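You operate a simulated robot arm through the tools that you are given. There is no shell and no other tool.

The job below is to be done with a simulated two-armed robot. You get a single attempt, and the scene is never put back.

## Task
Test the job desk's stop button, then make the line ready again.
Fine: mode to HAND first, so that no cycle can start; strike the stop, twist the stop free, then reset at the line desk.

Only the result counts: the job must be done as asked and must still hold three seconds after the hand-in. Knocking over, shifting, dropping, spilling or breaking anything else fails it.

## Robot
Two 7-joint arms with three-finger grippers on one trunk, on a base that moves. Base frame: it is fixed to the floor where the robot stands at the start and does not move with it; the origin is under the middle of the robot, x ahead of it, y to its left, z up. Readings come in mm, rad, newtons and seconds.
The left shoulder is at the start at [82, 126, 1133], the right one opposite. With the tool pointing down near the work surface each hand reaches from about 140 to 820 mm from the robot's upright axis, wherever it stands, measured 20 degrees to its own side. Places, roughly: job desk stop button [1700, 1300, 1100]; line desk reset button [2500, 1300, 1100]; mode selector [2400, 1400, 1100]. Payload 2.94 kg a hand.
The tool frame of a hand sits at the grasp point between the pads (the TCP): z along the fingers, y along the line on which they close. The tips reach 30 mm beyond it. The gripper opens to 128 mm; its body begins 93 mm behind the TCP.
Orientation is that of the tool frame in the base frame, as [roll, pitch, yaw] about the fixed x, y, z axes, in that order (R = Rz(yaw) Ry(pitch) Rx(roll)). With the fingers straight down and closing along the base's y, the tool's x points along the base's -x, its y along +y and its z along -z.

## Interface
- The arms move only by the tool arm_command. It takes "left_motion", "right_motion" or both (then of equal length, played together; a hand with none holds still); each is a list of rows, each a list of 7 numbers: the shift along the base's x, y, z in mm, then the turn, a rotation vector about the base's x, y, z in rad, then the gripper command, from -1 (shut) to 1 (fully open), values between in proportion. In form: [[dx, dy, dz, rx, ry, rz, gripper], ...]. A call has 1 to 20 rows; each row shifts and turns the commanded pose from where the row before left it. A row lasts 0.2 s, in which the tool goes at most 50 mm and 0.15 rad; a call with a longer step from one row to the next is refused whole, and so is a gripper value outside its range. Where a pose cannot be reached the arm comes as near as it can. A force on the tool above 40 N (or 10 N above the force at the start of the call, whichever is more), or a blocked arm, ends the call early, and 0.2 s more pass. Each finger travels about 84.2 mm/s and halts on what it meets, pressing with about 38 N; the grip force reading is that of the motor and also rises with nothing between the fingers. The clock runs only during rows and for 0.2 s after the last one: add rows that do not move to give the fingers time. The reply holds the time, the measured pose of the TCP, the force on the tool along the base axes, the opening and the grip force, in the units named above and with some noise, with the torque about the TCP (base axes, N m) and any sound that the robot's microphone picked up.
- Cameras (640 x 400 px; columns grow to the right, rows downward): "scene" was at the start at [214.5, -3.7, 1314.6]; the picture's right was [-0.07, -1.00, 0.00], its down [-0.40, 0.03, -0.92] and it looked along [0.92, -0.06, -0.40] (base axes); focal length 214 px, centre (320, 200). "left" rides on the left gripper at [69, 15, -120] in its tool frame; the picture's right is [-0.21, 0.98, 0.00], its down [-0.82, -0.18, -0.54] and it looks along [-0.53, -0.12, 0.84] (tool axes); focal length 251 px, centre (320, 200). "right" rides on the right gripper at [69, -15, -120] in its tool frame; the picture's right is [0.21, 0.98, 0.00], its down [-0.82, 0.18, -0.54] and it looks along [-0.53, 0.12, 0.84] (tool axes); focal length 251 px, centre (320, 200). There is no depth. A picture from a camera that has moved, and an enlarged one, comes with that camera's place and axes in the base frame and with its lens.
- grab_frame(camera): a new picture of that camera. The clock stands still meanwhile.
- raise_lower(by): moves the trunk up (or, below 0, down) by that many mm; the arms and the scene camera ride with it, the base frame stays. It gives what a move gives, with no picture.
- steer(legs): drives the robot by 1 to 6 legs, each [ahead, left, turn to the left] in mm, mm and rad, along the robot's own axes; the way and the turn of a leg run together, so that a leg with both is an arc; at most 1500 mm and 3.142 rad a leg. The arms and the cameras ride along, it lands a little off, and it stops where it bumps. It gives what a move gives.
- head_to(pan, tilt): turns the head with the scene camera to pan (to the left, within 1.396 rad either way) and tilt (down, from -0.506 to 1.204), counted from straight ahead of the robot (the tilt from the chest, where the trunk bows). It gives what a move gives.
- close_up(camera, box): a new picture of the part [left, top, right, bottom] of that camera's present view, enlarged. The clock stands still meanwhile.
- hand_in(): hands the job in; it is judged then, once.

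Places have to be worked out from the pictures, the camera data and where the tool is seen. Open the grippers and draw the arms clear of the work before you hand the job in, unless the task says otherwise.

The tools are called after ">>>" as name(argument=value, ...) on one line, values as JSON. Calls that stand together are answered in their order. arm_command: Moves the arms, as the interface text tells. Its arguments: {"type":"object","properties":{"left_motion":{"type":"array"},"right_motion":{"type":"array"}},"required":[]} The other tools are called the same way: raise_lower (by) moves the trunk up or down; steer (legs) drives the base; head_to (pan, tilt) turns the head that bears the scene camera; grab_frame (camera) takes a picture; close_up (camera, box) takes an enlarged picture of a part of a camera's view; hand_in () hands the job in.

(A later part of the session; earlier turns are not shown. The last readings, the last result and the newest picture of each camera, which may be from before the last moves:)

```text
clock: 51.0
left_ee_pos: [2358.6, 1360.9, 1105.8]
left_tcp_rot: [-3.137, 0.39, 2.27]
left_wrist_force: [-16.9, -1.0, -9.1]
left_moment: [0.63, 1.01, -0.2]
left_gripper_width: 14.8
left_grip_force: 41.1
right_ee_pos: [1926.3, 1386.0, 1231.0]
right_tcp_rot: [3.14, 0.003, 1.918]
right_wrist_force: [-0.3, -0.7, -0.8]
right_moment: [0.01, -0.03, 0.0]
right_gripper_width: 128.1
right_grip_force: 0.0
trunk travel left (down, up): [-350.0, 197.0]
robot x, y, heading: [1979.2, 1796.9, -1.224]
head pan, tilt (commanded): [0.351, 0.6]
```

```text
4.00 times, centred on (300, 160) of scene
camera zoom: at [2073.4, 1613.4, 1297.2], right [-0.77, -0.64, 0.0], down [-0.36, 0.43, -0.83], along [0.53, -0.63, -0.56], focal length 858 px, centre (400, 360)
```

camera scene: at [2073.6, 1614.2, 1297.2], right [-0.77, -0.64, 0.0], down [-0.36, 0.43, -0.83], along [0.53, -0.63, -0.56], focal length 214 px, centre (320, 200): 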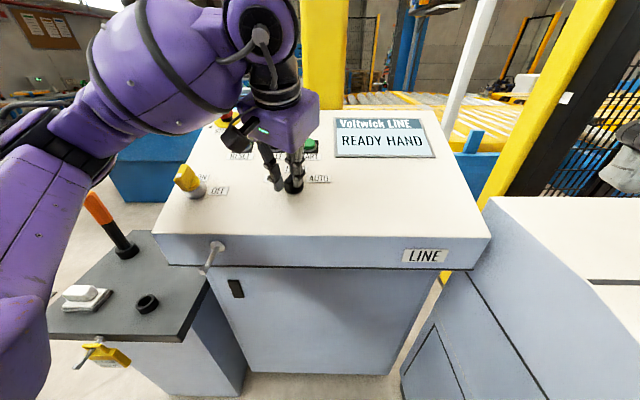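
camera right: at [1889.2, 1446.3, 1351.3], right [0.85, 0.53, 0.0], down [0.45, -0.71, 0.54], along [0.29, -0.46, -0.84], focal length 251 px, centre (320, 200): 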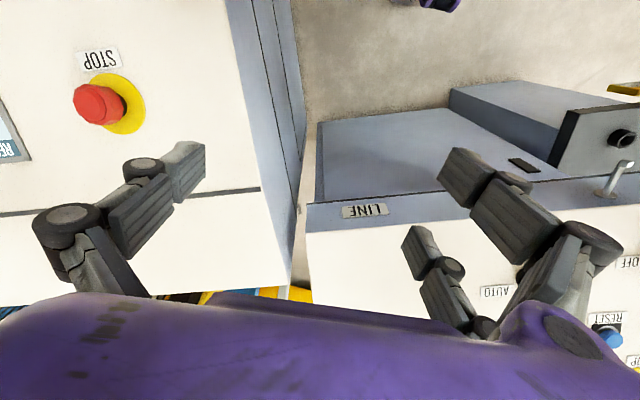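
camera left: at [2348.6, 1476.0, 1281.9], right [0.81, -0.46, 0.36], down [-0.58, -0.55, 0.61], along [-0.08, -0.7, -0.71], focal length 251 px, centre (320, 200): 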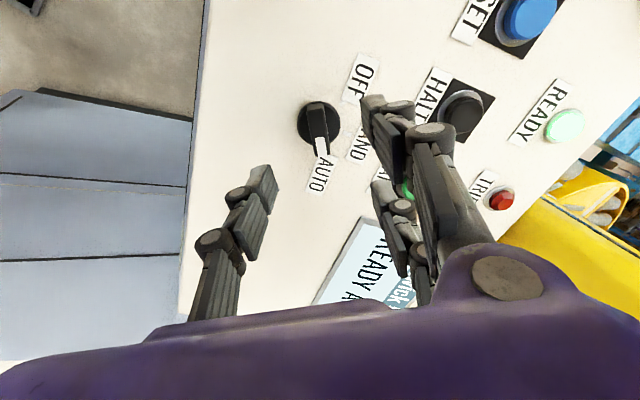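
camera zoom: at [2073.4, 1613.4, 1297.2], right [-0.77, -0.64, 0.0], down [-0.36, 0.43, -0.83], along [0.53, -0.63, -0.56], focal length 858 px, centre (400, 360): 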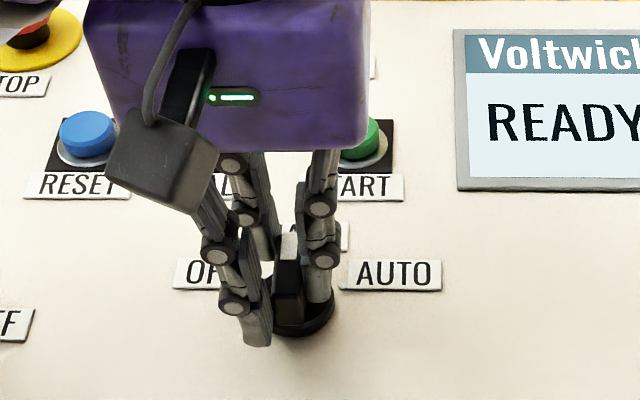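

The pointer now stands straight on HAND. I open the fingers and retreat along the panel normal.

>>> arm_command(left_motion=[[0, 0, 0, 0, 0, 0, -0.5], [0, 0, 0, 0, 0, 0, -0.06], [0, 0, 0, 0, 0, 0, -0.06], [0, 0, 0, 0, 0, 0, -0.06]])

>>> arm_command(left_motion=[[-5, 6, 18.5, 0, 0, 0, -0.06], [-5, 6, 18.5, 0, 0, 0, -0.06], [-5, 6, 18.5, 0, 0, 0, -0.06], [-5, 6, 18.5, 0, 0, 0, -0.06], [-10, 12, 20, 0, 0, 0, -0.06], [0, 0, 0, 0, 0, 0, -0.06]])

>>> close_up(camera="left", box=[160, 60, 480, 260])

>>> grab_frame(camera="scene")

```text
clock: 52.0
left_ee_pos: [2359.8, 1361.3, 1105.4]
left_tcp_rot: [-3.137, 0.391, 2.272]
left_wrist_force: [0.4, 0.4, -0.1]
left_moment: [-0.01, 0.01, 0.03]
left_gripper_width: 60.3
left_grip_force: 0.0
right_ee_pos: [1927.2, 1386.1, 1232.0]
right_tcp_rot: [3.141, 0.001, 1.918]
right_wrist_force: [-0.1, 0.2, -0.3]
right_moment: [-0.01, -0.02, 0.02]
right_gripper_width: 128.3
right_grip_force: 0.1
trunk travel left (down, up): [-350.0, 197.0]
robot x, y, heading: [1977.9, 1796.1, -1.227]
head pan, tilt (commanded): [0.351, 0.6]
```

```text
clock: 53.4
left_ee_pos: [2330.5, 1397.5, 1199.8]
left_tcp_rot: [-3.136, 0.389, 2.272]
left_wrist_force: [0.0, -0.8, 1.0]
left_moment: [0.02, 0.01, -0.03]
left_gripper_width: 60.3
left_grip_force: 0.2
right_ee_pos: [1927.9, 1386.0, 1229.6]
right_tcp_rot: [-3.142, -0.001, 1.917]
right_wrist_force: [0.3, 0.3, 0.5]
right_moment: [0.01, 0.0, 0.01]
right_gripper_width: 128.0
right_grip_force: 0.0
trunk travel left (down, up): [-350.0, 197.0]
robot x, y, heading: [1979.1, 1795.8, -1.228]
head pan, tilt (commanded): [0.351, 0.6]
```

```text
2.00 times, centred on (320, 160) of left
camera zoom: at [2273.7, 1491.4, 1283.3], right [0.88, 0.48, 0.08], down [0.22, -0.54, 0.81], along [0.43, -0.7, -0.58], focal length 503 px, centre (320, 280)
```

zoom: 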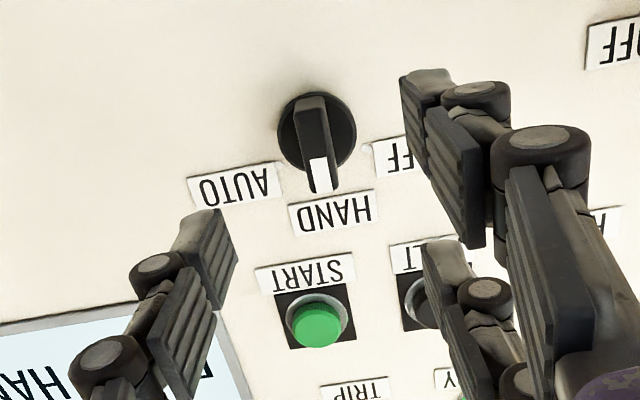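

```text
taken
camera scene: at [2075.7, 1613.7, 1297.0], right [-0.77, -0.64, 0.0], down [-0.36, 0.43, -0.82], along [0.53, -0.63, -0.57], focal length 214 px, centre (320, 200)
```

scene: 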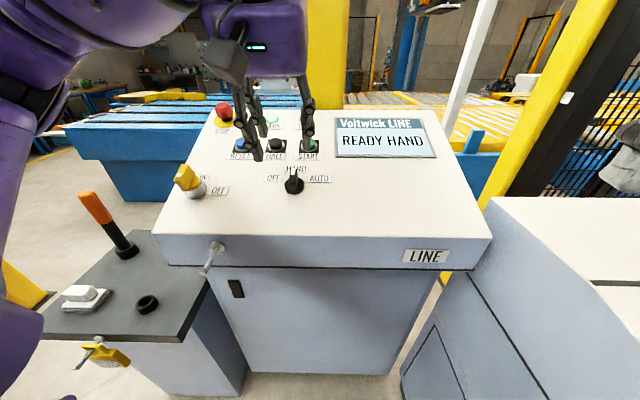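

Mode is set to HAND and the display confirms it. Now I look over at the job desk's stop with the head and the right hand camera.

>>> head_to(pan=-0.95, tilt=0.6)

>>> grab_frame(camera="scene")

>>> close_up(camera="right", box=[40, 30, 200, 130])

```text
clock: 54.8
left_ee_pos: [2330.9, 1398.9, 1199.6]
left_tcp_rot: [-3.136, 0.392, 2.27]
left_wrist_force: [0.2, -0.9, 0.1]
left_moment: [-0.01, -0.01, 0.03]
left_gripper_width: 60.1
left_grip_force: 0.0
right_ee_pos: [1927.2, 1387.2, 1232.0]
right_tcp_rot: [3.141, 0.001, 1.918]
right_wrist_force: [0.9, -0.4, 0.2]
right_moment: [0.0, -0.02, 0.0]
right_gripper_width: 128.1
right_grip_force: 0.1
trunk travel left (down, up): [-350.0, 197.0]
robot x, y, heading: [1980.6, 1792.8, -1.223]
head pan, tilt (commanded): [-0.949, 0.6]
```

```text
taken
camera scene: at [1968.5, 1609.1, 1297.1], right [-0.82, 0.57, 0.0], down [0.32, 0.47, -0.83], along [-0.47, -0.68, -0.56], focal length 214 px, centre (320, 200)
```

scene: 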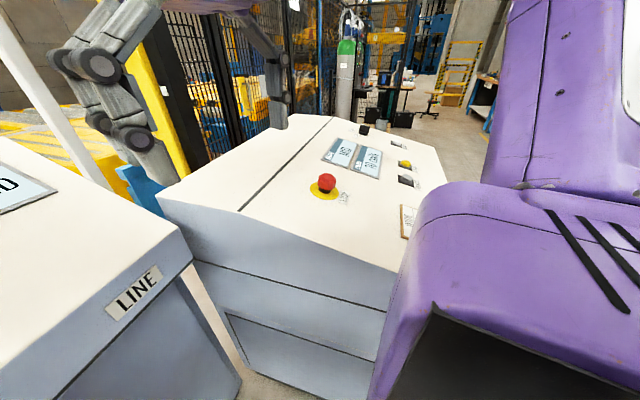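

```text
4.00 times, centred on (120, 80) of right
camera zoom: at [1889.3, 1446.3, 1351.3], right [0.85, 0.53, 0.0], down [0.45, -0.71, 0.54], along [0.29, -0.46, -0.84], focal length 1006 px, centre (1120, 680)
```

zoom: 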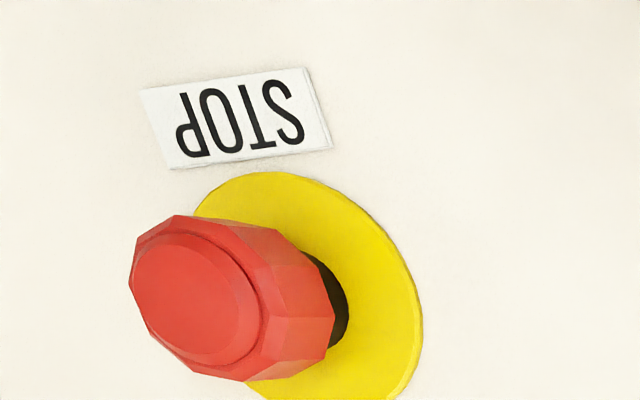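

The stop is clearly visible from both cameras; I take a close-up from the head to triangulate it.

>>> close_up(camera="scene", box=[280, 150, 408, 230])

```text
5.00 times, centred on (344, 190) of scene
camera zoom: at [1968.5, 1609.1, 1297.1], right [-0.82, 0.57, 0.0], down [0.32, 0.47, -0.83], along [-0.47, -0.68, -0.56], focal length 1072 px, centre (200, 250)
```

zoom: 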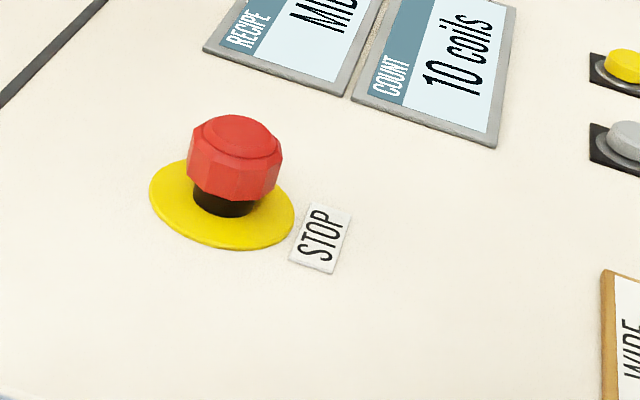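

Triangulation puts the stop's yellow disc at ≈ (1717,1260,1031) and the head's top at ≈ (1711,1265,1071). I enlarge the desk's side profile to measure the panel's tilt.

>>> close_up(camera="scene", box=[150, 110, 430, 285])

```text
2.29 times, centred on (290, 198) of scene
camera zoom: at [1968.5, 1609.1, 1297.1], right [-0.82, 0.57, 0.0], down [0.32, 0.47, -0.83], along [-0.47, -0.68, -0.56], focal length 490 px, centre (389, 206)
```

zoom: 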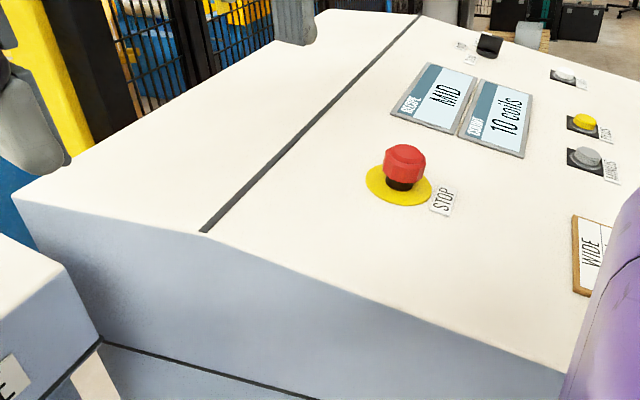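

The profile gives a job-panel tilt of ≈ 12.7° and desk heading ≈ -0.90. I bring the right hand, fingers shut and tilted along the panel normal, to a hover ~40 mm over the stop's head.

>>> arm_command(right_motion=[[-40, -20, 0, 0, 0, 0, 0.5], [-45, -22, 0, 0, 0, 0, 0], [-45, -22, 0, 0, 0, 0, -0.5], [-45, -22, 0, -0.086, -0.0685, 0, -1], [-45, -22, -20, -0.086, -0.0685, 0, -1], [-6, -2, -35, 0, 0, 0, -1], [0, 0, -25, 0, 0, 0, -1], [0, 0, 0, 0, 0, 0, -1]])

>>> grab_frame(camera="scene")

>>> grab_frame(camera="right")

```text
refused: row 5 steps farther than a row can; nothing moved
```

```text
taken
camera scene: at [1968.5, 1609.1, 1297.1], right [-0.82, 0.57, 0.0], down [0.32, 0.47, -0.83], along [-0.47, -0.68, -0.56], focal length 214 px, centre (320, 200)
```

scene: 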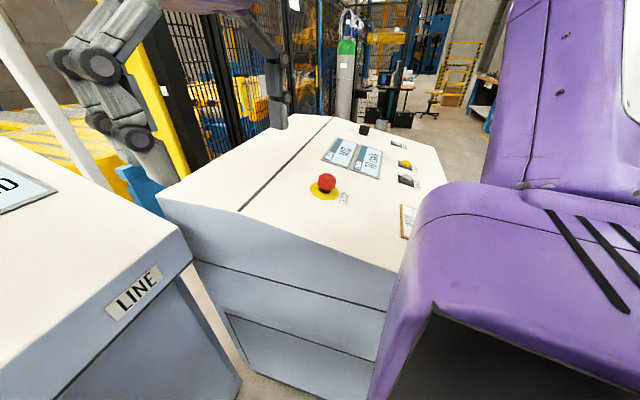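

```text
taken
camera right: at [1889.3, 1446.3, 1351.3], right [0.85, 0.53, 0.0], down [0.45, -0.71, 0.54], along [0.29, -0.46, -0.84], focal length 251 px, centre (320, 200)
```

right: 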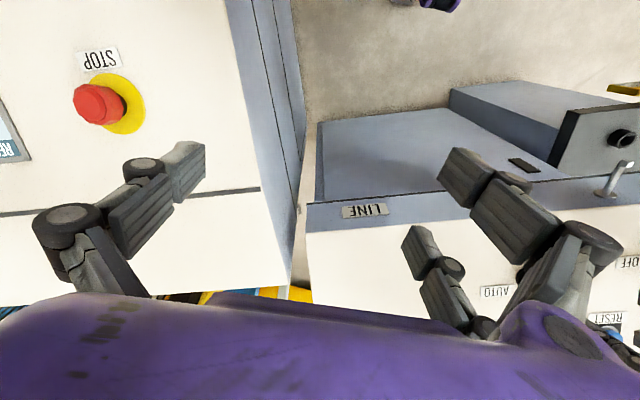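

One row was a hair too long and nothing moved. I send the same hover motion with shorter steps.

>>> arm_command(right_motion=[[-40, -20, 0, 0, 0, 0, 0.5], [-40, -20, 0, 0, 0, 0, 0], [-40, -20, 0, 0, 0, 0, -0.5], [-40, -20, 0, -0.086, -0.0685, 0, -1], [-40, -18, -10, -0.086, -0.0685, 0, -1], [-26, -11, -30, 0, 0, 0, -1], [0, 0, -30, 0, 0, 0, -1], [0, 0, -10, 0, 0, 0, -1], [0, 0, 0, 0, 0, 0, -1]])

>>> grab_frame(camera="scene")

>>> grab_frame(camera="right")

```text
clock: 56.8
left_ee_pos: [2331.2, 1397.9, 1199.3]
left_tcp_rot: [-3.136, 0.39, 2.27]
left_wrist_force: [0.7, 0.4, 0.0]
left_moment: [-0.01, 0.01, -0.02]
left_gripper_width: 60.0
left_grip_force: 0.1
right_ee_pos: [1701.9, 1276.4, 1150.7]
right_tcp_rot: [3.07, 0.209, 1.911]
right_wrist_force: [0.3, 0.4, 0.9]
right_moment: [0.0, 0.03, 0.04]
right_gripper_width: 0.1
right_grip_force: 2.6
trunk travel left (down, up): [-350.0, 197.0]
robot x, y, heading: [1978.7, 1796.3, -1.223]
head pan, tilt (commanded): [-0.949, 0.6]
```

```text
taken
camera scene: at [1968.9, 1608.9, 1297.1], right [-0.82, 0.57, 0.0], down [0.32, 0.47, -0.83], along [-0.47, -0.68, -0.56], focal length 214 px, centre (320, 200)
```

scene: 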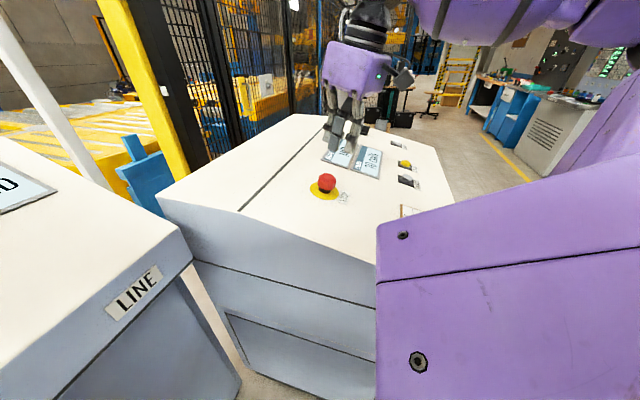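

```text
taken
camera right: at [1648.4, 1356.4, 1253.6], right [0.84, 0.54, 0.02], down [0.36, -0.6, 0.71], along [0.4, -0.59, -0.7], focal length 251 px, centre (320, 200)
```

right: 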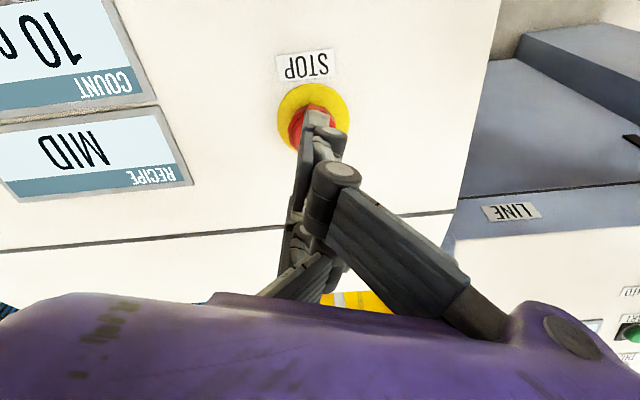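

The hand hovers over the stop with tips ~50 mm above the head. I enlarge the right camera's view to refine where the head's centre is relative to the tool axis.

>>> close_up(camera="right", box=[240, 60, 400, 160])

>>> close_up(camera="scene", box=[270, 100, 430, 215])

```text
4.00 times, centred on (320, 110) of right
camera zoom: at [1648.4, 1356.4, 1253.6], right [0.84, 0.54, 0.02], down [0.36, -0.6, 0.71], along [0.4, -0.59, -0.7], focal length 1006 px, centre (320, 560)
```

zoom: 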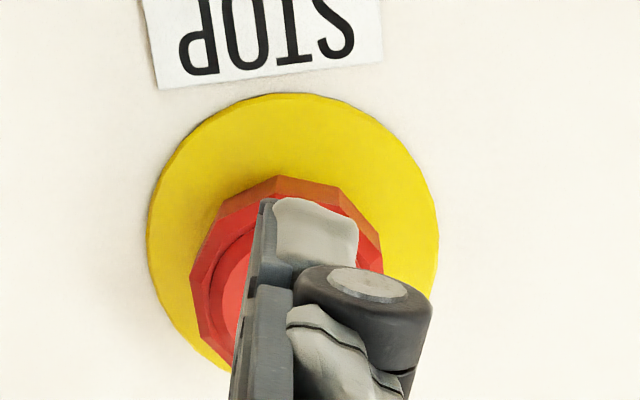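

```text
3.48 times, centred on (350, 158) of scene
camera zoom: at [1968.9, 1608.9, 1297.1], right [-0.82, 0.57, 0.0], down [0.32, 0.47, -0.83], along [-0.47, -0.68, -0.56], focal length 746 px, centre (216, 348)
```

zoom: 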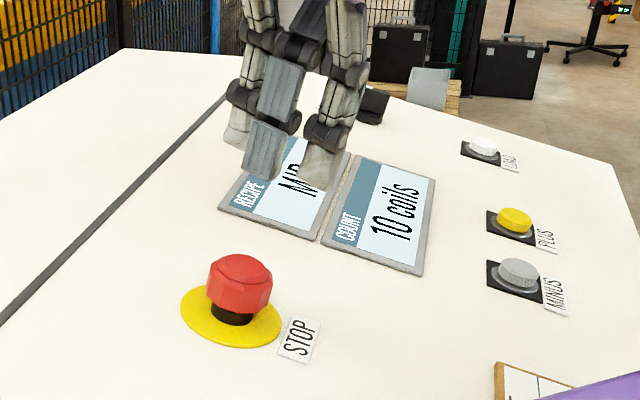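

The right camera puts the head's centre ~9 mm off the tool axis (tool x +9, y -7). I shift by (-8,+6) mm and come down 40 mm along the panel normal, staying just above the head.

>>> arm_command(right_motion=[[-8, 6, 0, 0, 0, 0, -1], [2.7, -3.4, -19.5, 0, 0, 0, -1], [2.7, -3.4, -19.5, 0, 0, 0, -1], [0, 0, 0, 0, 0, 0, -1]])

>>> close_up(camera="right", box=[240, 60, 400, 160])

>>> close_up(camera="scene", box=[270, 120, 398, 215])

```text
clock: 57.8
left_ee_pos: [2331.5, 1399.4, 1199.7]
left_tcp_rot: [-3.137, 0.392, 2.271]
left_wrist_force: [-0.1, -0.8, 0.3]
left_moment: [-0.02, -0.02, -0.01]
left_gripper_width: 60.4
left_grip_force: 0.0
right_ee_pos: [1698.9, 1275.6, 1111.9]
right_tcp_rot: [3.069, 0.21, 1.91]
right_wrist_force: [-0.3, 0.2, -0.1]
right_moment: [0.04, 0.0, -0.05]
right_gripper_width: 0.0
right_grip_force: 2.3
trunk travel left (down, up): [-350.0, 197.0]
robot x, y, heading: [1975.0, 1798.1, -1.226]
head pan, tilt (commanded): [-0.949, 0.6]
```

```text
4.00 times, centred on (320, 110) of right
camera zoom: at [1645.0, 1355.0, 1214.5], right [0.84, 0.54, 0.02], down [0.36, -0.6, 0.71], along [0.4, -0.59, -0.7], focal length 1006 px, centre (320, 560)
```

zoom: 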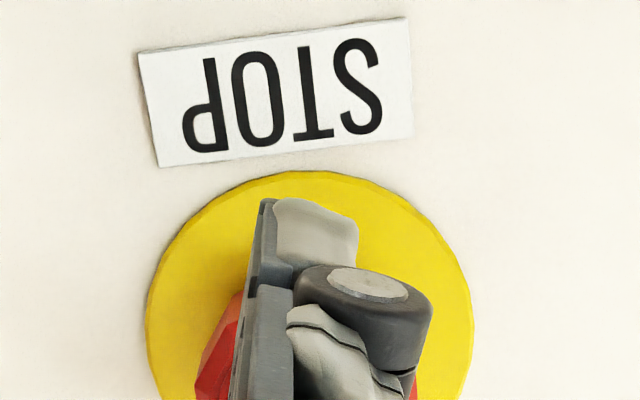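

```text
4.21 times, centred on (334, 168) of scene
camera zoom: at [1968.4, 1609.3, 1297.2], right [-0.82, 0.57, 0.0], down [0.32, 0.47, -0.83], along [-0.47, -0.68, -0.56], focal length 903 px, centre (261, 337)
```

zoom: 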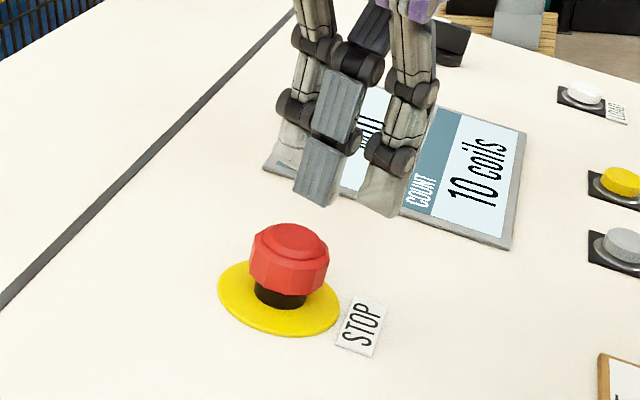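

The right camera now has the disc centred on the tool axis (within 2 mm) with tips ~13 mm above the head. I press down in small steps; the call stops by itself at 40 N.

>>> arm_command(right_motion=[[0.55, -0.7, -3.9, 0, 0, 0, -1], [0.55, -0.7, -3.9, 0, 0, 0, -1], [0.35, -0.43, -2.45, 0, 0, 0, -1], [0.35, -0.43, -2.45, 0, 0, 0, -1], [0.35, -0.43, -2.45, 0, 0, 0, -1], [0.35, -0.43, -2.45, 0, 0, 0, -1], [0.35, -0.43, -2.45, 0, 0, 0, -1], [0.35, -0.43, -2.45, 0, 0, 0, -1]])

>>> close_up(camera="scene", box=[270, 120, 398, 215])

```text
clock: 59.6
left_ee_pos: [2330.9, 1398.7, 1199.7]
left_tcp_rot: [-3.137, 0.389, 2.271]
left_wrist_force: [-0.3, -0.5, 0.5]
left_moment: [-0.01, -0.01, 0.01]
left_gripper_width: 60.2
left_grip_force: 0.1
right_ee_pos: [1702.3, 1273.0, 1089.4]
right_tcp_rot: [3.07, 0.21, 1.911]
right_wrist_force: [-0.7, 0.1, 0.3]
right_moment: [0.02, 0.02, 0.0]
right_gripper_width: 0.0
right_grip_force: 3.4
trunk travel left (down, up): [-350.0, 197.0]
robot x, y, heading: [1978.4, 1793.2, -1.229]
head pan, tilt (commanded): [-0.949, 0.6]
```

```text
4.21 times, centred on (334, 168) of scene
camera zoom: at [1968.5, 1609.1, 1297.2], right [-0.82, 0.57, 0.0], down [0.32, 0.47, -0.83], along [-0.47, -0.68, -0.56], focal length 903 px, centre (261, 337)
```

zoom: 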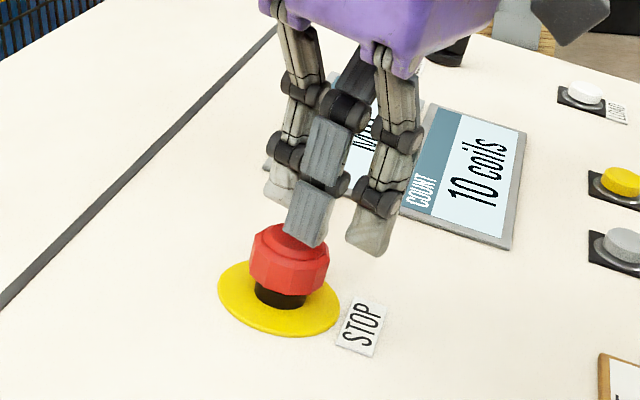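

No contact yet. The single finger's tip is visibly right over the head, so I keep lowering in 2 mm steps.

>>> arm_command(right_motion=[[0.28, -0.35, -1.95, 0, 0, 0, -1], [0.28, -0.35, -1.95, 0, 0, 0, -1], [0.28, -0.35, -1.95, 0, 0, 0, -1], [0.28, -0.35, -1.95, 0, 0, 0, -1], [0.28, -0.35, -1.95, 0, 0, 0, -1], [0.28, -0.35, -1.95, 0, 0, 0, -1], [0.28, -0.35, -1.95, 0, 0, 0, -1]])

>>> close_up(camera="scene", box=[270, 120, 398, 215])

```text
clock: 61.2
left_ee_pos: [2331.2, 1399.2, 1199.0]
left_tcp_rot: [-3.135, 0.39, 2.272]
left_wrist_force: [0.0, 0.6, 0.1]
left_moment: [0.0, 0.0, -0.03]
left_gripper_width: 60.4
left_grip_force: 0.0
right_ee_pos: [1703.7, 1271.0, 1077.3]
right_tcp_rot: [3.072, 0.213, 1.91]
right_wrist_force: [-2.1, -2.2, 11.8]
right_moment: [-0.1, -0.08, -0.04]
right_gripper_width: 6.1
right_grip_force: 3.1
trunk travel left (down, up): [-350.0, 197.0]
robot x, y, heading: [1978.5, 1796.0, -1.225]
head pan, tilt (commanded): [-0.949, 0.6]
```

```text
4.21 times, centred on (334, 168) of scene
camera zoom: at [1968.6, 1609.8, 1297.3], right [-0.82, 0.57, 0.0], down [0.32, 0.46, -0.83], along [-0.47, -0.68, -0.56], focal length 903 px, centre (261, 337)
```

zoom: 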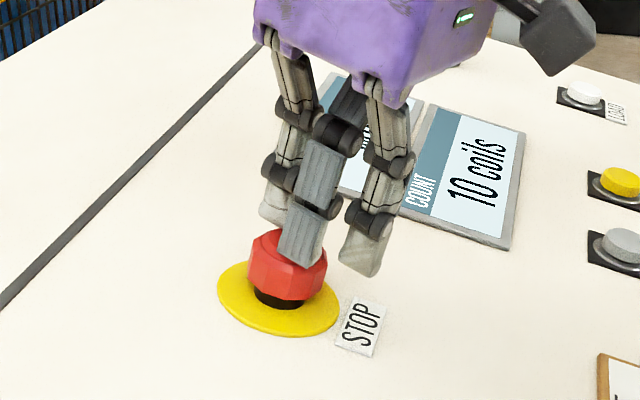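

Contact: 12 N upward on the tool. I press further.

>>> arm_command(right_motion=[[0.28, -0.35, -1.95, 0, 0, 0, -1], [0.28, -0.35, -1.95, 0, 0, 0, -1], [0.28, -0.35, -1.95, 0, 0, 0, -1], [0.28, -0.35, -1.95, 0, 0, 0, -1], [0.28, -0.35, -1.95, 0, 0, 0, -1]])

>>> close_up(camera="scene", box=[270, 120, 398, 215])

>>> grab_frame(camera="right")

```text
clock: 62.4
left_ee_pos: [2330.8, 1400.6, 1200.2]
left_tcp_rot: [-3.135, 0.392, 2.27]
left_wrist_force: [-0.1, -0.3, 0.6]
left_moment: [0.02, 0.01, 0.02]
left_gripper_width: 60.3
left_grip_force: 0.1
right_ee_pos: [1704.6, 1271.7, 1072.0]
right_tcp_rot: [3.075, 0.219, 1.908]
right_wrist_force: [-4.9, 12.2, 19.2]
right_moment: [0.02, -0.09, 0.09]
right_gripper_width: 6.0
right_grip_force: 2.4
trunk travel left (down, up): [-350.0, 197.0]
robot x, y, heading: [1976.5, 1797.1, -1.224]
head pan, tilt (commanded): [-0.949, 0.6]
stopped in row 5 (right hand): the force on the tool passed its limit at 43 N (the readings are from after the stop); the commanded pose is now the measured one
```

```text
4.21 times, centred on (334, 168) of scene
camera zoom: at [1968.2, 1612.1, 1297.5], right [-0.82, 0.57, 0.0], down [0.32, 0.46, -0.83], along [-0.47, -0.68, -0.56], focal length 903 px, centre (261, 337)
```

zoom: 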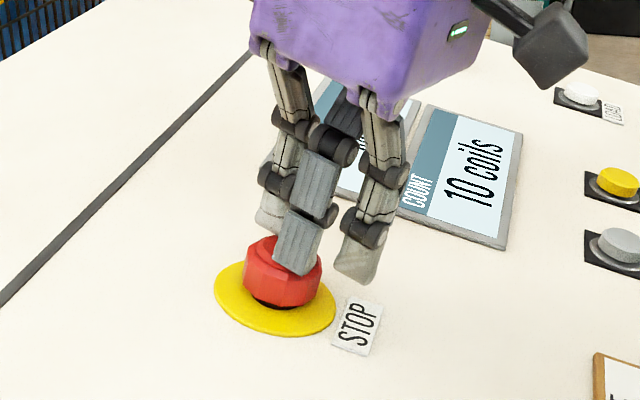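

```text
taken
camera right: at [1651.3, 1351.6, 1173.6], right [0.85, 0.53, 0.02], down [0.36, -0.6, 0.72], along [0.39, -0.6, -0.7], focal length 251 px, centre (320, 200)
```

right: 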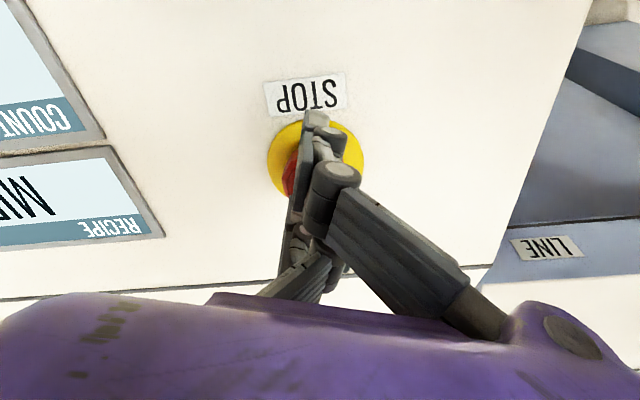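

43 N was reached and the head looks pushed in. I back the hand off 40 mm and check both the head and the line display.

>>> arm_command(right_motion=[[-2.7, 3.4, 19.5, 0, 0, 0, -1], [-2.7, 3.4, 19.5, 0, 0, 0, -1], [-2.7, 3.4, 19.5, 0, 0, 0, -1], [0, 0, 0, 0, 0, 0, -1]])

>>> close_up(camera="scene", box=[270, 120, 398, 215])

>>> head_to(pan=0.2, tilt=0.5)

>>> grab_frame(camera="scene")

```text
clock: 63.4
left_ee_pos: [2329.7, 1398.5, 1199.0]
left_tcp_rot: [-3.137, 0.391, 2.272]
left_wrist_force: [0.3, -0.7, -0.3]
left_moment: [-0.03, -0.01, 0.0]
left_gripper_width: 60.1
left_grip_force: 0.0
right_ee_pos: [1697.2, 1277.7, 1130.2]
right_tcp_rot: [3.072, 0.217, 1.911]
right_wrist_force: [1.3, -0.8, 0.7]
right_moment: [-0.01, 0.0, 0.0]
right_gripper_width: 0.0
right_grip_force: 3.2
trunk travel left (down, up): [-350.0, 197.0]
robot x, y, heading: [1975.7, 1797.7, -1.227]
head pan, tilt (commanded): [-0.949, 0.6]
```

```text
4.21 times, centred on (334, 168) of scene
camera zoom: at [1968.2, 1609.3, 1297.1], right [-0.82, 0.57, 0.0], down [0.32, 0.47, -0.83], along [-0.47, -0.68, -0.56], focal length 903 px, centre (261, 337)
```

zoom: 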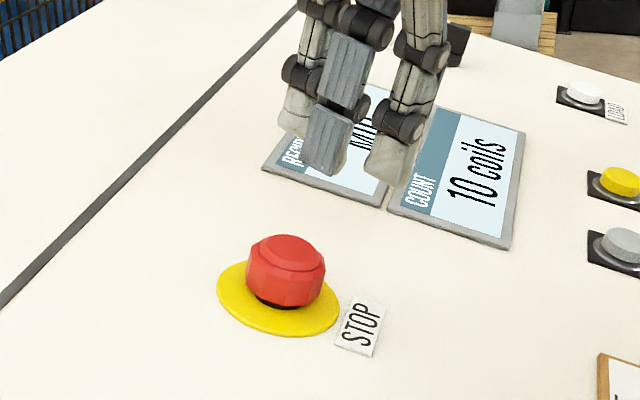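

```text
clock: 64.8
left_ee_pos: [2331.1, 1397.9, 1198.5]
left_tcp_rot: [-3.135, 0.389, 2.271]
left_wrist_force: [-0.3, 0.4, -0.4]
left_moment: [0.01, -0.02, -0.02]
left_gripper_width: 60.0
left_grip_force: 0.0
right_ee_pos: [1697.8, 1277.2, 1128.4]
right_tcp_rot: [3.074, 0.215, 1.91]
right_wrist_force: [-0.3, 0.4, -0.4]
right_moment: [0.0, 0.0, -0.02]
right_gripper_width: 0.3
right_grip_force: 2.9
trunk travel left (down, up): [-350.0, 197.0]
robot x, y, heading: [1973.6, 1795.2, -1.227]
head pan, tilt (commanded): [0.201, 0.499]
```

```text
taken
camera scene: at [2065.6, 1604.2, 1306.2], right [-0.85, -0.52, 0.0], down [-0.25, 0.41, -0.88], along [0.46, -0.75, -0.48], focal length 214 px, centre (320, 200)
```

scene: 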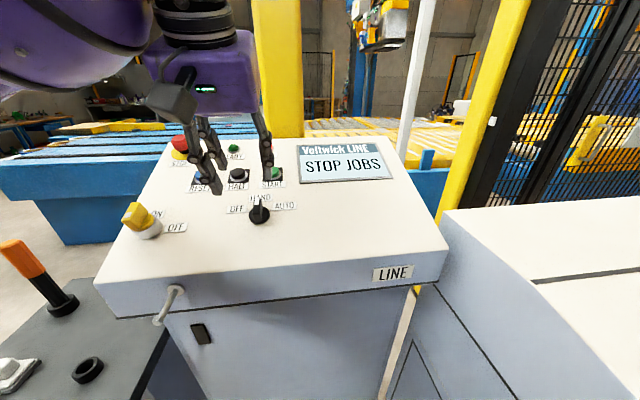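

The line shows "STOP JOBS" and the head stays latched in. Now I open the right hand around 76 mm to take hold of the head, and check the centring with the hand camera.

>>> arm_command(right_motion=[[0, 0, 0, 0, 0, 0, -0.4], [0, 0, 0, 0, 0, 0, 0.19], [0, 0, 0, 0, 0, 0, 0.19], [0, 0, 0, 0, 0, 0, 0.19]])

>>> head_to(pan=-0.95, tilt=0.6)

>>> close_up(camera="right", box=[200, 60, 456, 220])

>>> close_up(camera="scene", box=[270, 120, 398, 215])

```text
clock: 65.8
left_ee_pos: [2330.8, 1399.0, 1199.7]
left_tcp_rot: [-3.137, 0.391, 2.272]
left_wrist_force: [0.5, 0.0, -0.3]
left_moment: [0.02, 0.02, 0.01]
left_gripper_width: 60.0
left_grip_force: 0.0
right_ee_pos: [1696.6, 1277.7, 1128.6]
right_tcp_rot: [3.075, 0.217, 1.911]
right_wrist_force: [-0.2, 1.3, 0.3]
right_moment: [-0.03, 0.0, 0.01]
right_gripper_width: 75.8
right_grip_force: 0.1
trunk travel left (down, up): [-350.0, 197.0]
robot x, y, heading: [1980.8, 1794.9, -1.221]
head pan, tilt (commanded): [0.201, 0.499]
```

```text
clock: 67.1
left_ee_pos: [2328.5, 1398.1, 1199.5]
left_tcp_rot: [-3.136, 0.391, 2.271]
left_wrist_force: [-0.4, 0.5, 0.3]
left_moment: [-0.01, 0.01, 0.05]
left_gripper_width: 60.2
left_grip_force: 0.0
right_ee_pos: [1696.5, 1278.6, 1129.0]
right_tcp_rot: [3.072, 0.217, 1.909]
right_wrist_force: [0.4, 0.7, 0.6]
right_moment: [0.03, -0.03, -0.01]
right_gripper_width: 76.0
right_grip_force: 0.1
trunk travel left (down, up): [-350.0, 197.0]
robot x, y, heading: [1979.9, 1793.1, -1.228]
head pan, tilt (commanded): [-0.949, 0.6]
```

```text
2.50 times, centred on (328, 140) of right
camera zoom: at [1643.4, 1358.2, 1230.7], right [0.85, 0.53, 0.02], down [0.36, -0.6, 0.72], along [0.39, -0.6, -0.7], focal length 629 px, centre (300, 350)
```

zoom: 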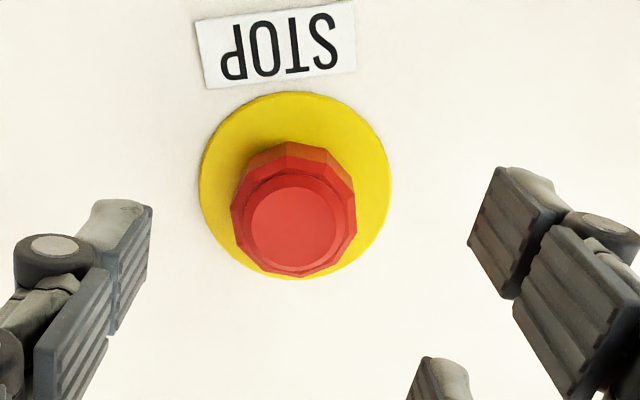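

```text
4.21 times, centred on (334, 168) of scene
camera zoom: at [1968.3, 1609.2, 1297.2], right [-0.82, 0.57, 0.0], down [0.32, 0.47, -0.83], along [-0.47, -0.68, -0.56], focal length 903 px, centre (261, 337)
```

zoom: 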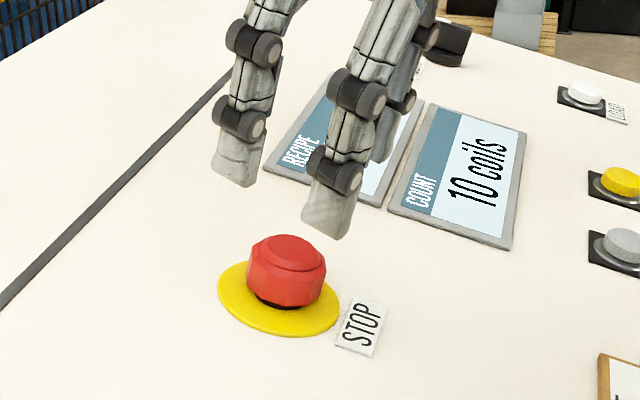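

The head is centred within ~4 mm of the tool axis and TCP is ~100 mm above the panel. I shift slightly and go down 57 mm so the pads stand beside the head, tips ~12 mm off the panel.

>>> arm_command(right_motion=[[3.0, -4.2, -18.4, 0, 0, 0, 0.19], [3.0, -4.2, -18.4, 0, 0, 0, 0.19], [2.7, -3.6, -18.4, 0, 0, 0, 0.19], [0, 0, 0, 0, 0, 0, 0.19]])

>>> close_up(camera="right", box=[200, 60, 456, 220])

>>> close_up(camera="scene", box=[270, 120, 398, 215])

```text
clock: 68.1
left_ee_pos: [2329.6, 1398.6, 1199.6]
left_tcp_rot: [-3.136, 0.391, 2.272]
left_wrist_force: [-0.3, 0.5, -0.2]
left_moment: [0.01, 0.01, -0.01]
left_gripper_width: 60.1
left_grip_force: 0.1
right_ee_pos: [1706.8, 1265.9, 1072.9]
right_tcp_rot: [3.075, 0.217, 1.911]
right_wrist_force: [0.2, -0.2, 0.4]
right_moment: [0.0, 0.01, -0.01]
right_gripper_width: 76.3
right_grip_force: 0.0
trunk travel left (down, up): [-350.0, 197.0]
robot x, y, heading: [1976.9, 1799.7, -1.225]
head pan, tilt (commanded): [-0.949, 0.6]
```

```text
2.50 times, centred on (328, 140) of right
camera zoom: at [1652.6, 1346.0, 1174.6], right [0.85, 0.53, 0.02], down [0.36, -0.6, 0.72], along [0.39, -0.6, -0.7], focal length 629 px, centre (300, 350)
```

zoom: 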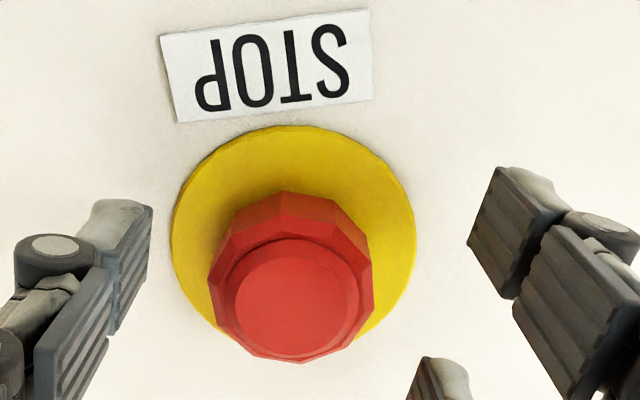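

```text
4.21 times, centred on (334, 168) of scene
camera zoom: at [1968.2, 1609.4, 1297.2], right [-0.82, 0.57, 0.0], down [0.32, 0.47, -0.83], along [-0.47, -0.68, -0.56], focal length 903 px, centre (261, 337)
```

zoom: 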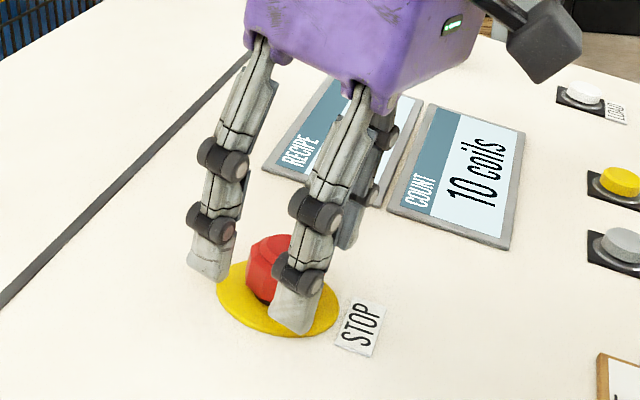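

The disc centre now lies within ~1 mm of the tool axis. I close on the head.

>>> arm_command(right_motion=[[0, 0, 0, 0, 0, 0, -0.1], [0, 0, 0, 0, 0, 0, -0.5], [0, 0, 0, 0, 0, 0, -1], [0, 0, 0, 0, 0, 0, -1], [0, 0, 0, 0, 0, 0, -1]])

>>> close_up(camera="right", box=[200, 60, 456, 220])

>>> close_up(camera="scene", box=[270, 120, 398, 215])

```text
clock: 69.3
left_ee_pos: [2327.9, 1398.2, 1199.6]
left_tcp_rot: [-3.139, 0.391, 2.27]
left_wrist_force: [-0.1, 0.4, -0.2]
left_moment: [0.0, 0.02, 0.0]
left_gripper_width: 60.3
left_grip_force: 0.0
right_ee_pos: [1702.7, 1264.7, 1072.7]
right_tcp_rot: [3.073, 0.219, 1.908]
right_wrist_force: [-14.8, -4.8, 1.4]
right_moment: [-0.08, 0.71, -0.19]
right_gripper_width: 37.0
right_grip_force: 45.4
trunk travel left (down, up): [-350.0, 197.0]
robot x, y, heading: [1977.9, 1792.1, -1.223]
head pan, tilt (commanded): [-0.949, 0.6]
```

```text
2.50 times, centred on (328, 140) of right
camera zoom: at [1650.1, 1345.3, 1174.4], right [0.85, 0.53, 0.02], down [0.36, -0.6, 0.72], along [0.39, -0.6, -0.7], focal length 629 px, centre (300, 350)
```

zoom: 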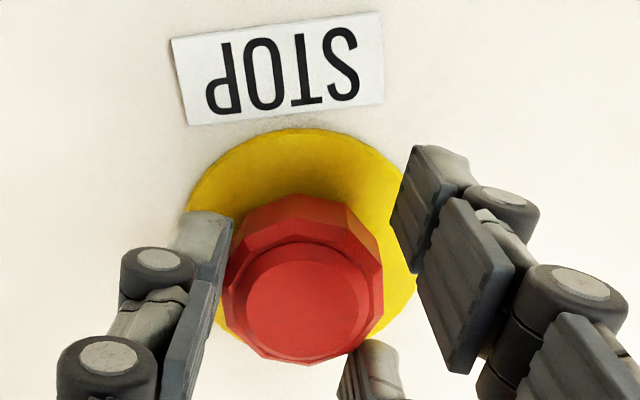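

```text
4.21 times, centred on (334, 168) of scene
camera zoom: at [1966.2, 1608.7, 1297.1], right [-0.82, 0.57, 0.0], down [0.32, 0.47, -0.82], along [-0.47, -0.68, -0.57], focal length 903 px, centre (261, 337)
```

zoom: 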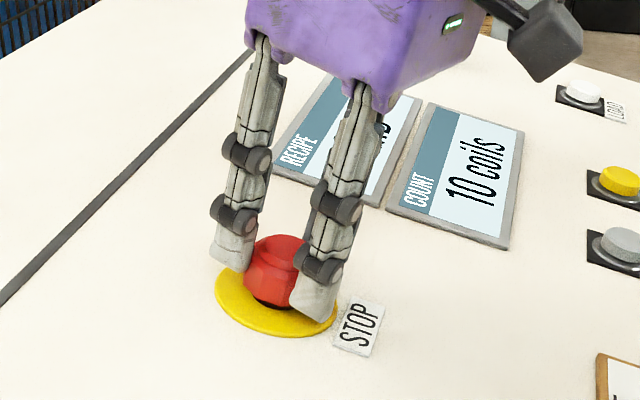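

The head is held by all three fingers (37 mm, 45 N). I relieve the side pull a little and twist clockwise about the panel normal.

>>> arm_command(right_motion=[[-3, -0.8, 0, 0, 0, 0, -1], [0, 0.4, 0, 0.0178, -0.0224, -0.1269, -1], [0, 0.4, 0, 0.0178, -0.0224, -0.1269, -1], [0, 0.4, 0, 0.0178, -0.0224, -0.1269, -1], [0, 0.4, 0, 0.0178, -0.0224, -0.1269, -1], [0, 0, 0, 0, 0, 0, -1]])

>>> close_up(camera="right", box=[200, 60, 456, 220])

>>> close_up(camera="scene", box=[270, 120, 398, 215])

```text
clock: 70.7
left_ee_pos: [2333.1, 1400.4, 1200.1]
left_tcp_rot: [-3.133, 0.392, 2.272]
left_wrist_force: [-0.1, 0.1, -0.6]
left_moment: [0.01, 0.0, -0.02]
left_gripper_width: 60.3
left_grip_force: 0.1
right_ee_pos: [1705.2, 1266.9, 1077.2]
right_tcp_rot: [2.975, 0.16, 1.381]
right_wrist_force: [6.6, -7.0, 35.1]
right_moment: [-0.5, -0.42, 0.24]
right_gripper_width: 37.2
right_grip_force: 45.2
trunk travel left (down, up): [-350.0, 197.0]
robot x, y, heading: [1978.5, 1798.8, -1.225]
head pan, tilt (commanded): [-0.949, 0.6]
```

```text
2.50 times, centred on (328, 140) of right
camera zoom: at [1687.0, 1358.7, 1180.3], right [0.99, 0.05, 0.13], down [-0.05, -0.72, 0.69], along [0.13, -0.69, -0.71], focal length 629 px, centre (300, 350)
```

zoom: 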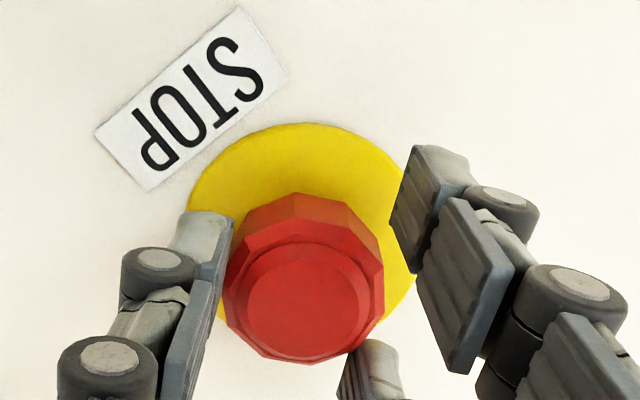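

```text
4.21 times, centred on (334, 168) of scene
camera zoom: at [1970.6, 1610.8, 1297.6], right [-0.82, 0.57, 0.0], down [0.32, 0.46, -0.83], along [-0.47, -0.68, -0.56], focal length 903 px, centre (261, 337)
```

zoom: 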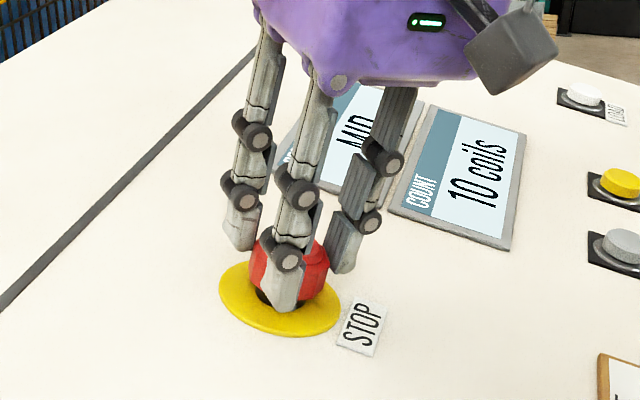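

The tool was lifted ~5 mm with 35 N upward, so the head has sprung out while held. I follow it up 5 mm, open the fingers, then retreat and check.

>>> arm_command(right_motion=[[-0.4, 0.5, 2.5, 0, 0, 0, -1], [-0.4, 0.5, 2.5, 0, 0, 0, -1], [0, 0, 0, 0, 0, 0, -0.5], [0, 0, 0, 0, 0, 0, 0.19], [0, 0, 0, 0, 0, 0, 0.19], [0, 0, 0, 0, 0, 0, 0.19]])

>>> close_up(camera="scene", box=[270, 120, 398, 215])

```text
clock: 72.1
left_ee_pos: [2330.2, 1399.2, 1198.8]
left_tcp_rot: [-3.136, 0.388, 2.27]
left_wrist_force: [-0.8, 0.2, -0.2]
left_moment: [-0.01, -0.04, 0.01]
left_gripper_width: 60.3
left_grip_force: 0.0
right_ee_pos: [1701.4, 1268.7, 1078.1]
right_tcp_rot: [2.978, 0.151, 1.383]
right_wrist_force: [0.2, -0.3, 0.5]
right_moment: [0.0, 0.04, -0.02]
right_gripper_width: 76.2
right_grip_force: 0.0
trunk travel left (down, up): [-350.0, 197.0]
robot x, y, heading: [1978.8, 1795.3, -1.226]
head pan, tilt (commanded): [-0.949, 0.6]
```

```text
4.21 times, centred on (334, 168) of scene
camera zoom: at [1967.8, 1609.4, 1297.2], right [-0.82, 0.57, 0.0], down [0.32, 0.47, -0.83], along [-0.47, -0.68, -0.56], focal length 903 px, centre (261, 337)
```

zoom: 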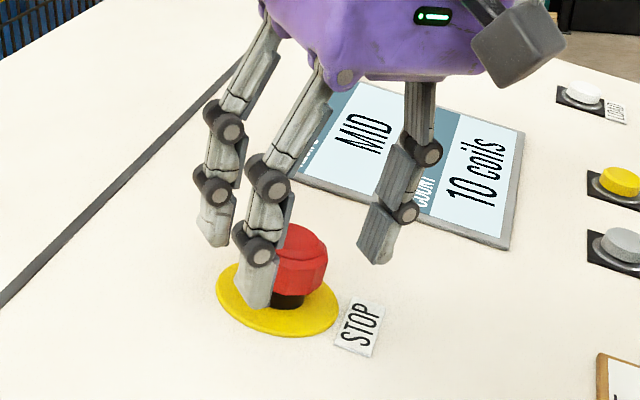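

The black neck is visible again, so the head is out. I raise the right hand clear along the normal and look at the line desk.

>>> arm_command(right_motion=[[-2.7, 3.4, 19.5, 0, 0, 0, 0.19], [-2.7, 3.4, 19.5, 0, 0, 0, 0.19], [-2.7, 3.4, 19.5, 0, 0, 0, 0.19], [-2.7, 3.4, 30, 0, 0, 0, 0.19], [0, 0, 40, 0, 0, 0, 0.19], [0, 0, 0, 0, 0, 0, 0.19]])

>>> close_up(camera="scene", box=[270, 120, 398, 215])

>>> head_to(pan=0.35, tilt=0.6)

>>> grab_frame(camera="scene")

```text
clock: 73.5
left_ee_pos: [2330.6, 1398.1, 1199.5]
left_tcp_rot: [-3.137, 0.39, 2.269]
left_wrist_force: [-0.5, 0.0, 0.5]
left_moment: [0.02, 0.01, 0.03]
left_gripper_width: 60.3
left_grip_force: 0.1
right_ee_pos: [1690.8, 1281.3, 1206.7]
right_tcp_rot: [2.978, 0.154, 1.383]
right_wrist_force: [1.0, -0.4, 0.4]
right_moment: [0.02, -0.01, 0.01]
right_gripper_width: 76.6
right_grip_force: 0.0
trunk travel left (down, up): [-350.0, 197.0]
robot x, y, heading: [1979.7, 1797.6, -1.226]
head pan, tilt (commanded): [-0.949, 0.6]
```

```text
4.21 times, centred on (334, 168) of scene
camera zoom: at [1968.1, 1609.2, 1297.1], right [-0.82, 0.57, 0.0], down [0.32, 0.47, -0.83], along [-0.47, -0.68, -0.56], focal length 903 px, centre (261, 337)
```

zoom: 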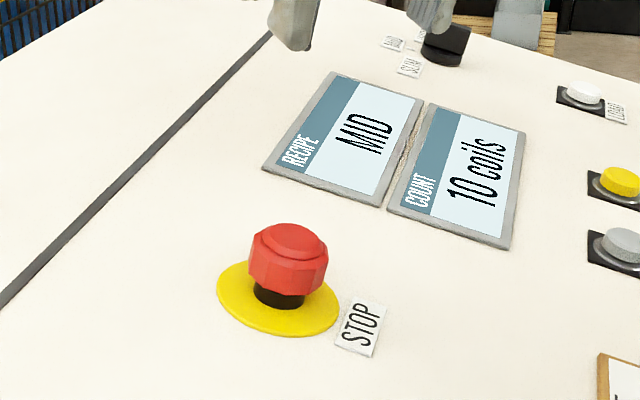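

```text
clock: 75.0
left_ee_pos: [2329.9, 1397.8, 1199.1]
left_tcp_rot: [-3.137, 0.391, 2.269]
left_wrist_force: [0.0, -0.1, 0.4]
left_moment: [-0.01, 0.02, 0.01]
left_gripper_width: 60.3
left_grip_force: 0.0
right_ee_pos: [1689.6, 1281.5, 1206.8]
right_tcp_rot: [2.976, 0.154, 1.382]
right_wrist_force: [-1.0, 0.2, -0.1]
right_moment: [0.0, 0.03, 0.01]
right_gripper_width: 75.8
right_grip_force: 0.0
trunk travel left (down, up): [-350.0, 197.0]
robot x, y, heading: [1980.5, 1798.5, -1.226]
head pan, tilt (commanded): [0.351, 0.6]
```

```text
taken
camera scene: at [2075.0, 1614.1, 1297.1], right [-0.77, -0.64, 0.0], down [-0.36, 0.43, -0.83], along [0.53, -0.63, -0.56], focal length 214 px, centre (320, 200)
```

scene: 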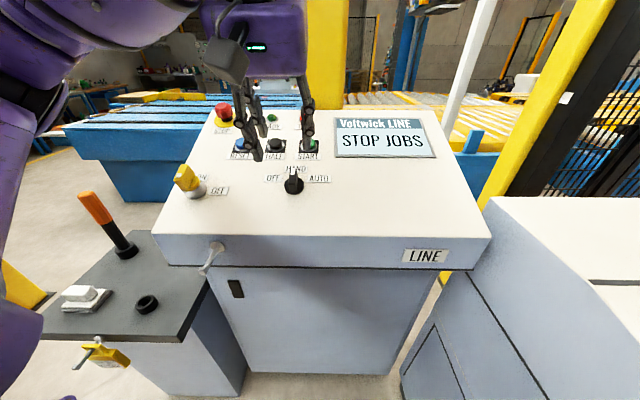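

The stop's head stands fully out again; the line still shows STOP JOBS, waiting for RESET. I shut the left hand and move it to a hover over the blue RESET button to measure it with the hand camera.

>>> arm_command(left_motion=[[0, 5, 20, 0, 0, 0, -0.5], [38, -6, 5, 0, 0, 0, -1], [38, -6, 0, 0, 0, 0, -1], [38, -6, 0, 0, 0, 0, -1], [38, -6, 0, 0, 0, 0, -1], [35, -6, 0, 0, 0, 0, -1], [0, 0, 0, 0, 0, 0, -1]])

>>> grab_frame(camera="left")

>>> close_up(camera="scene", box=[180, 90, 340, 200])

```text
clock: 76.6
left_ee_pos: [2517.3, 1372.1, 1224.4]
left_tcp_rot: [-3.135, 0.392, 2.269]
left_wrist_force: [0.4, -0.3, 0.1]
left_moment: [-0.04, 0.0, 0.0]
left_gripper_width: 0.0
left_grip_force: 2.8
right_ee_pos: [1690.9, 1282.4, 1207.0]
right_tcp_rot: [2.977, 0.153, 1.385]
right_wrist_force: [0.7, -0.6, -0.2]
right_moment: [-0.03, 0.01, -0.02]
right_gripper_width: 75.9
right_grip_force: 0.2
trunk travel left (down, up): [-350.0, 197.0]
robot x, y, heading: [1977.4, 1795.0, -1.229]
head pan, tilt (commanded): [0.351, 0.6]
```

```text
taken
camera left: at [2459.2, 1466.0, 1308.3], right [0.88, 0.47, 0.08], down [0.22, -0.54, 0.81], along [0.43, -0.7, -0.58], focal length 251 px, centre (320, 200)
```

left: 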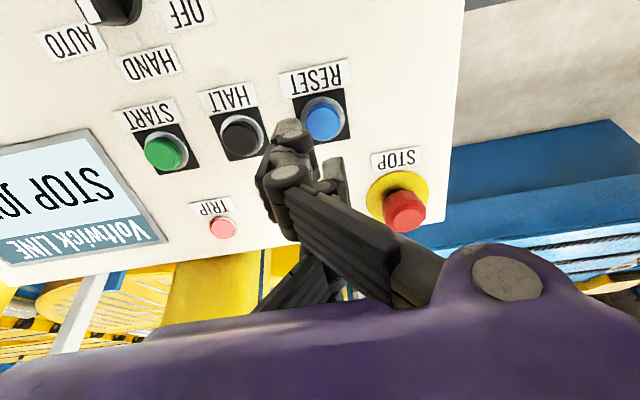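

```text
3.64 times, centred on (260, 145) of scene
camera zoom: at [2074.6, 1614.3, 1297.2], right [-0.77, -0.64, 0.0], down [-0.36, 0.43, -0.83], along [0.53, -0.63, -0.56], focal length 780 px, centre (538, 400)
```

zoom: 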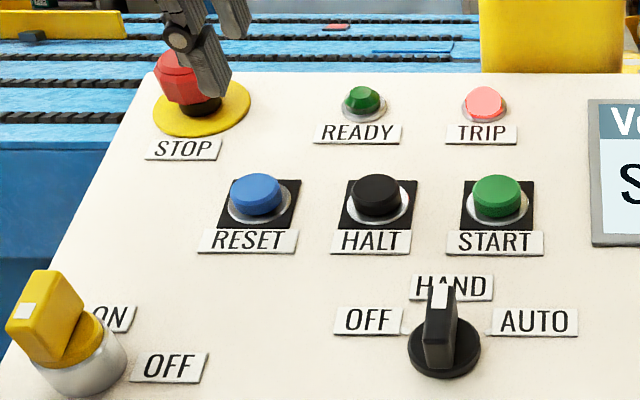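

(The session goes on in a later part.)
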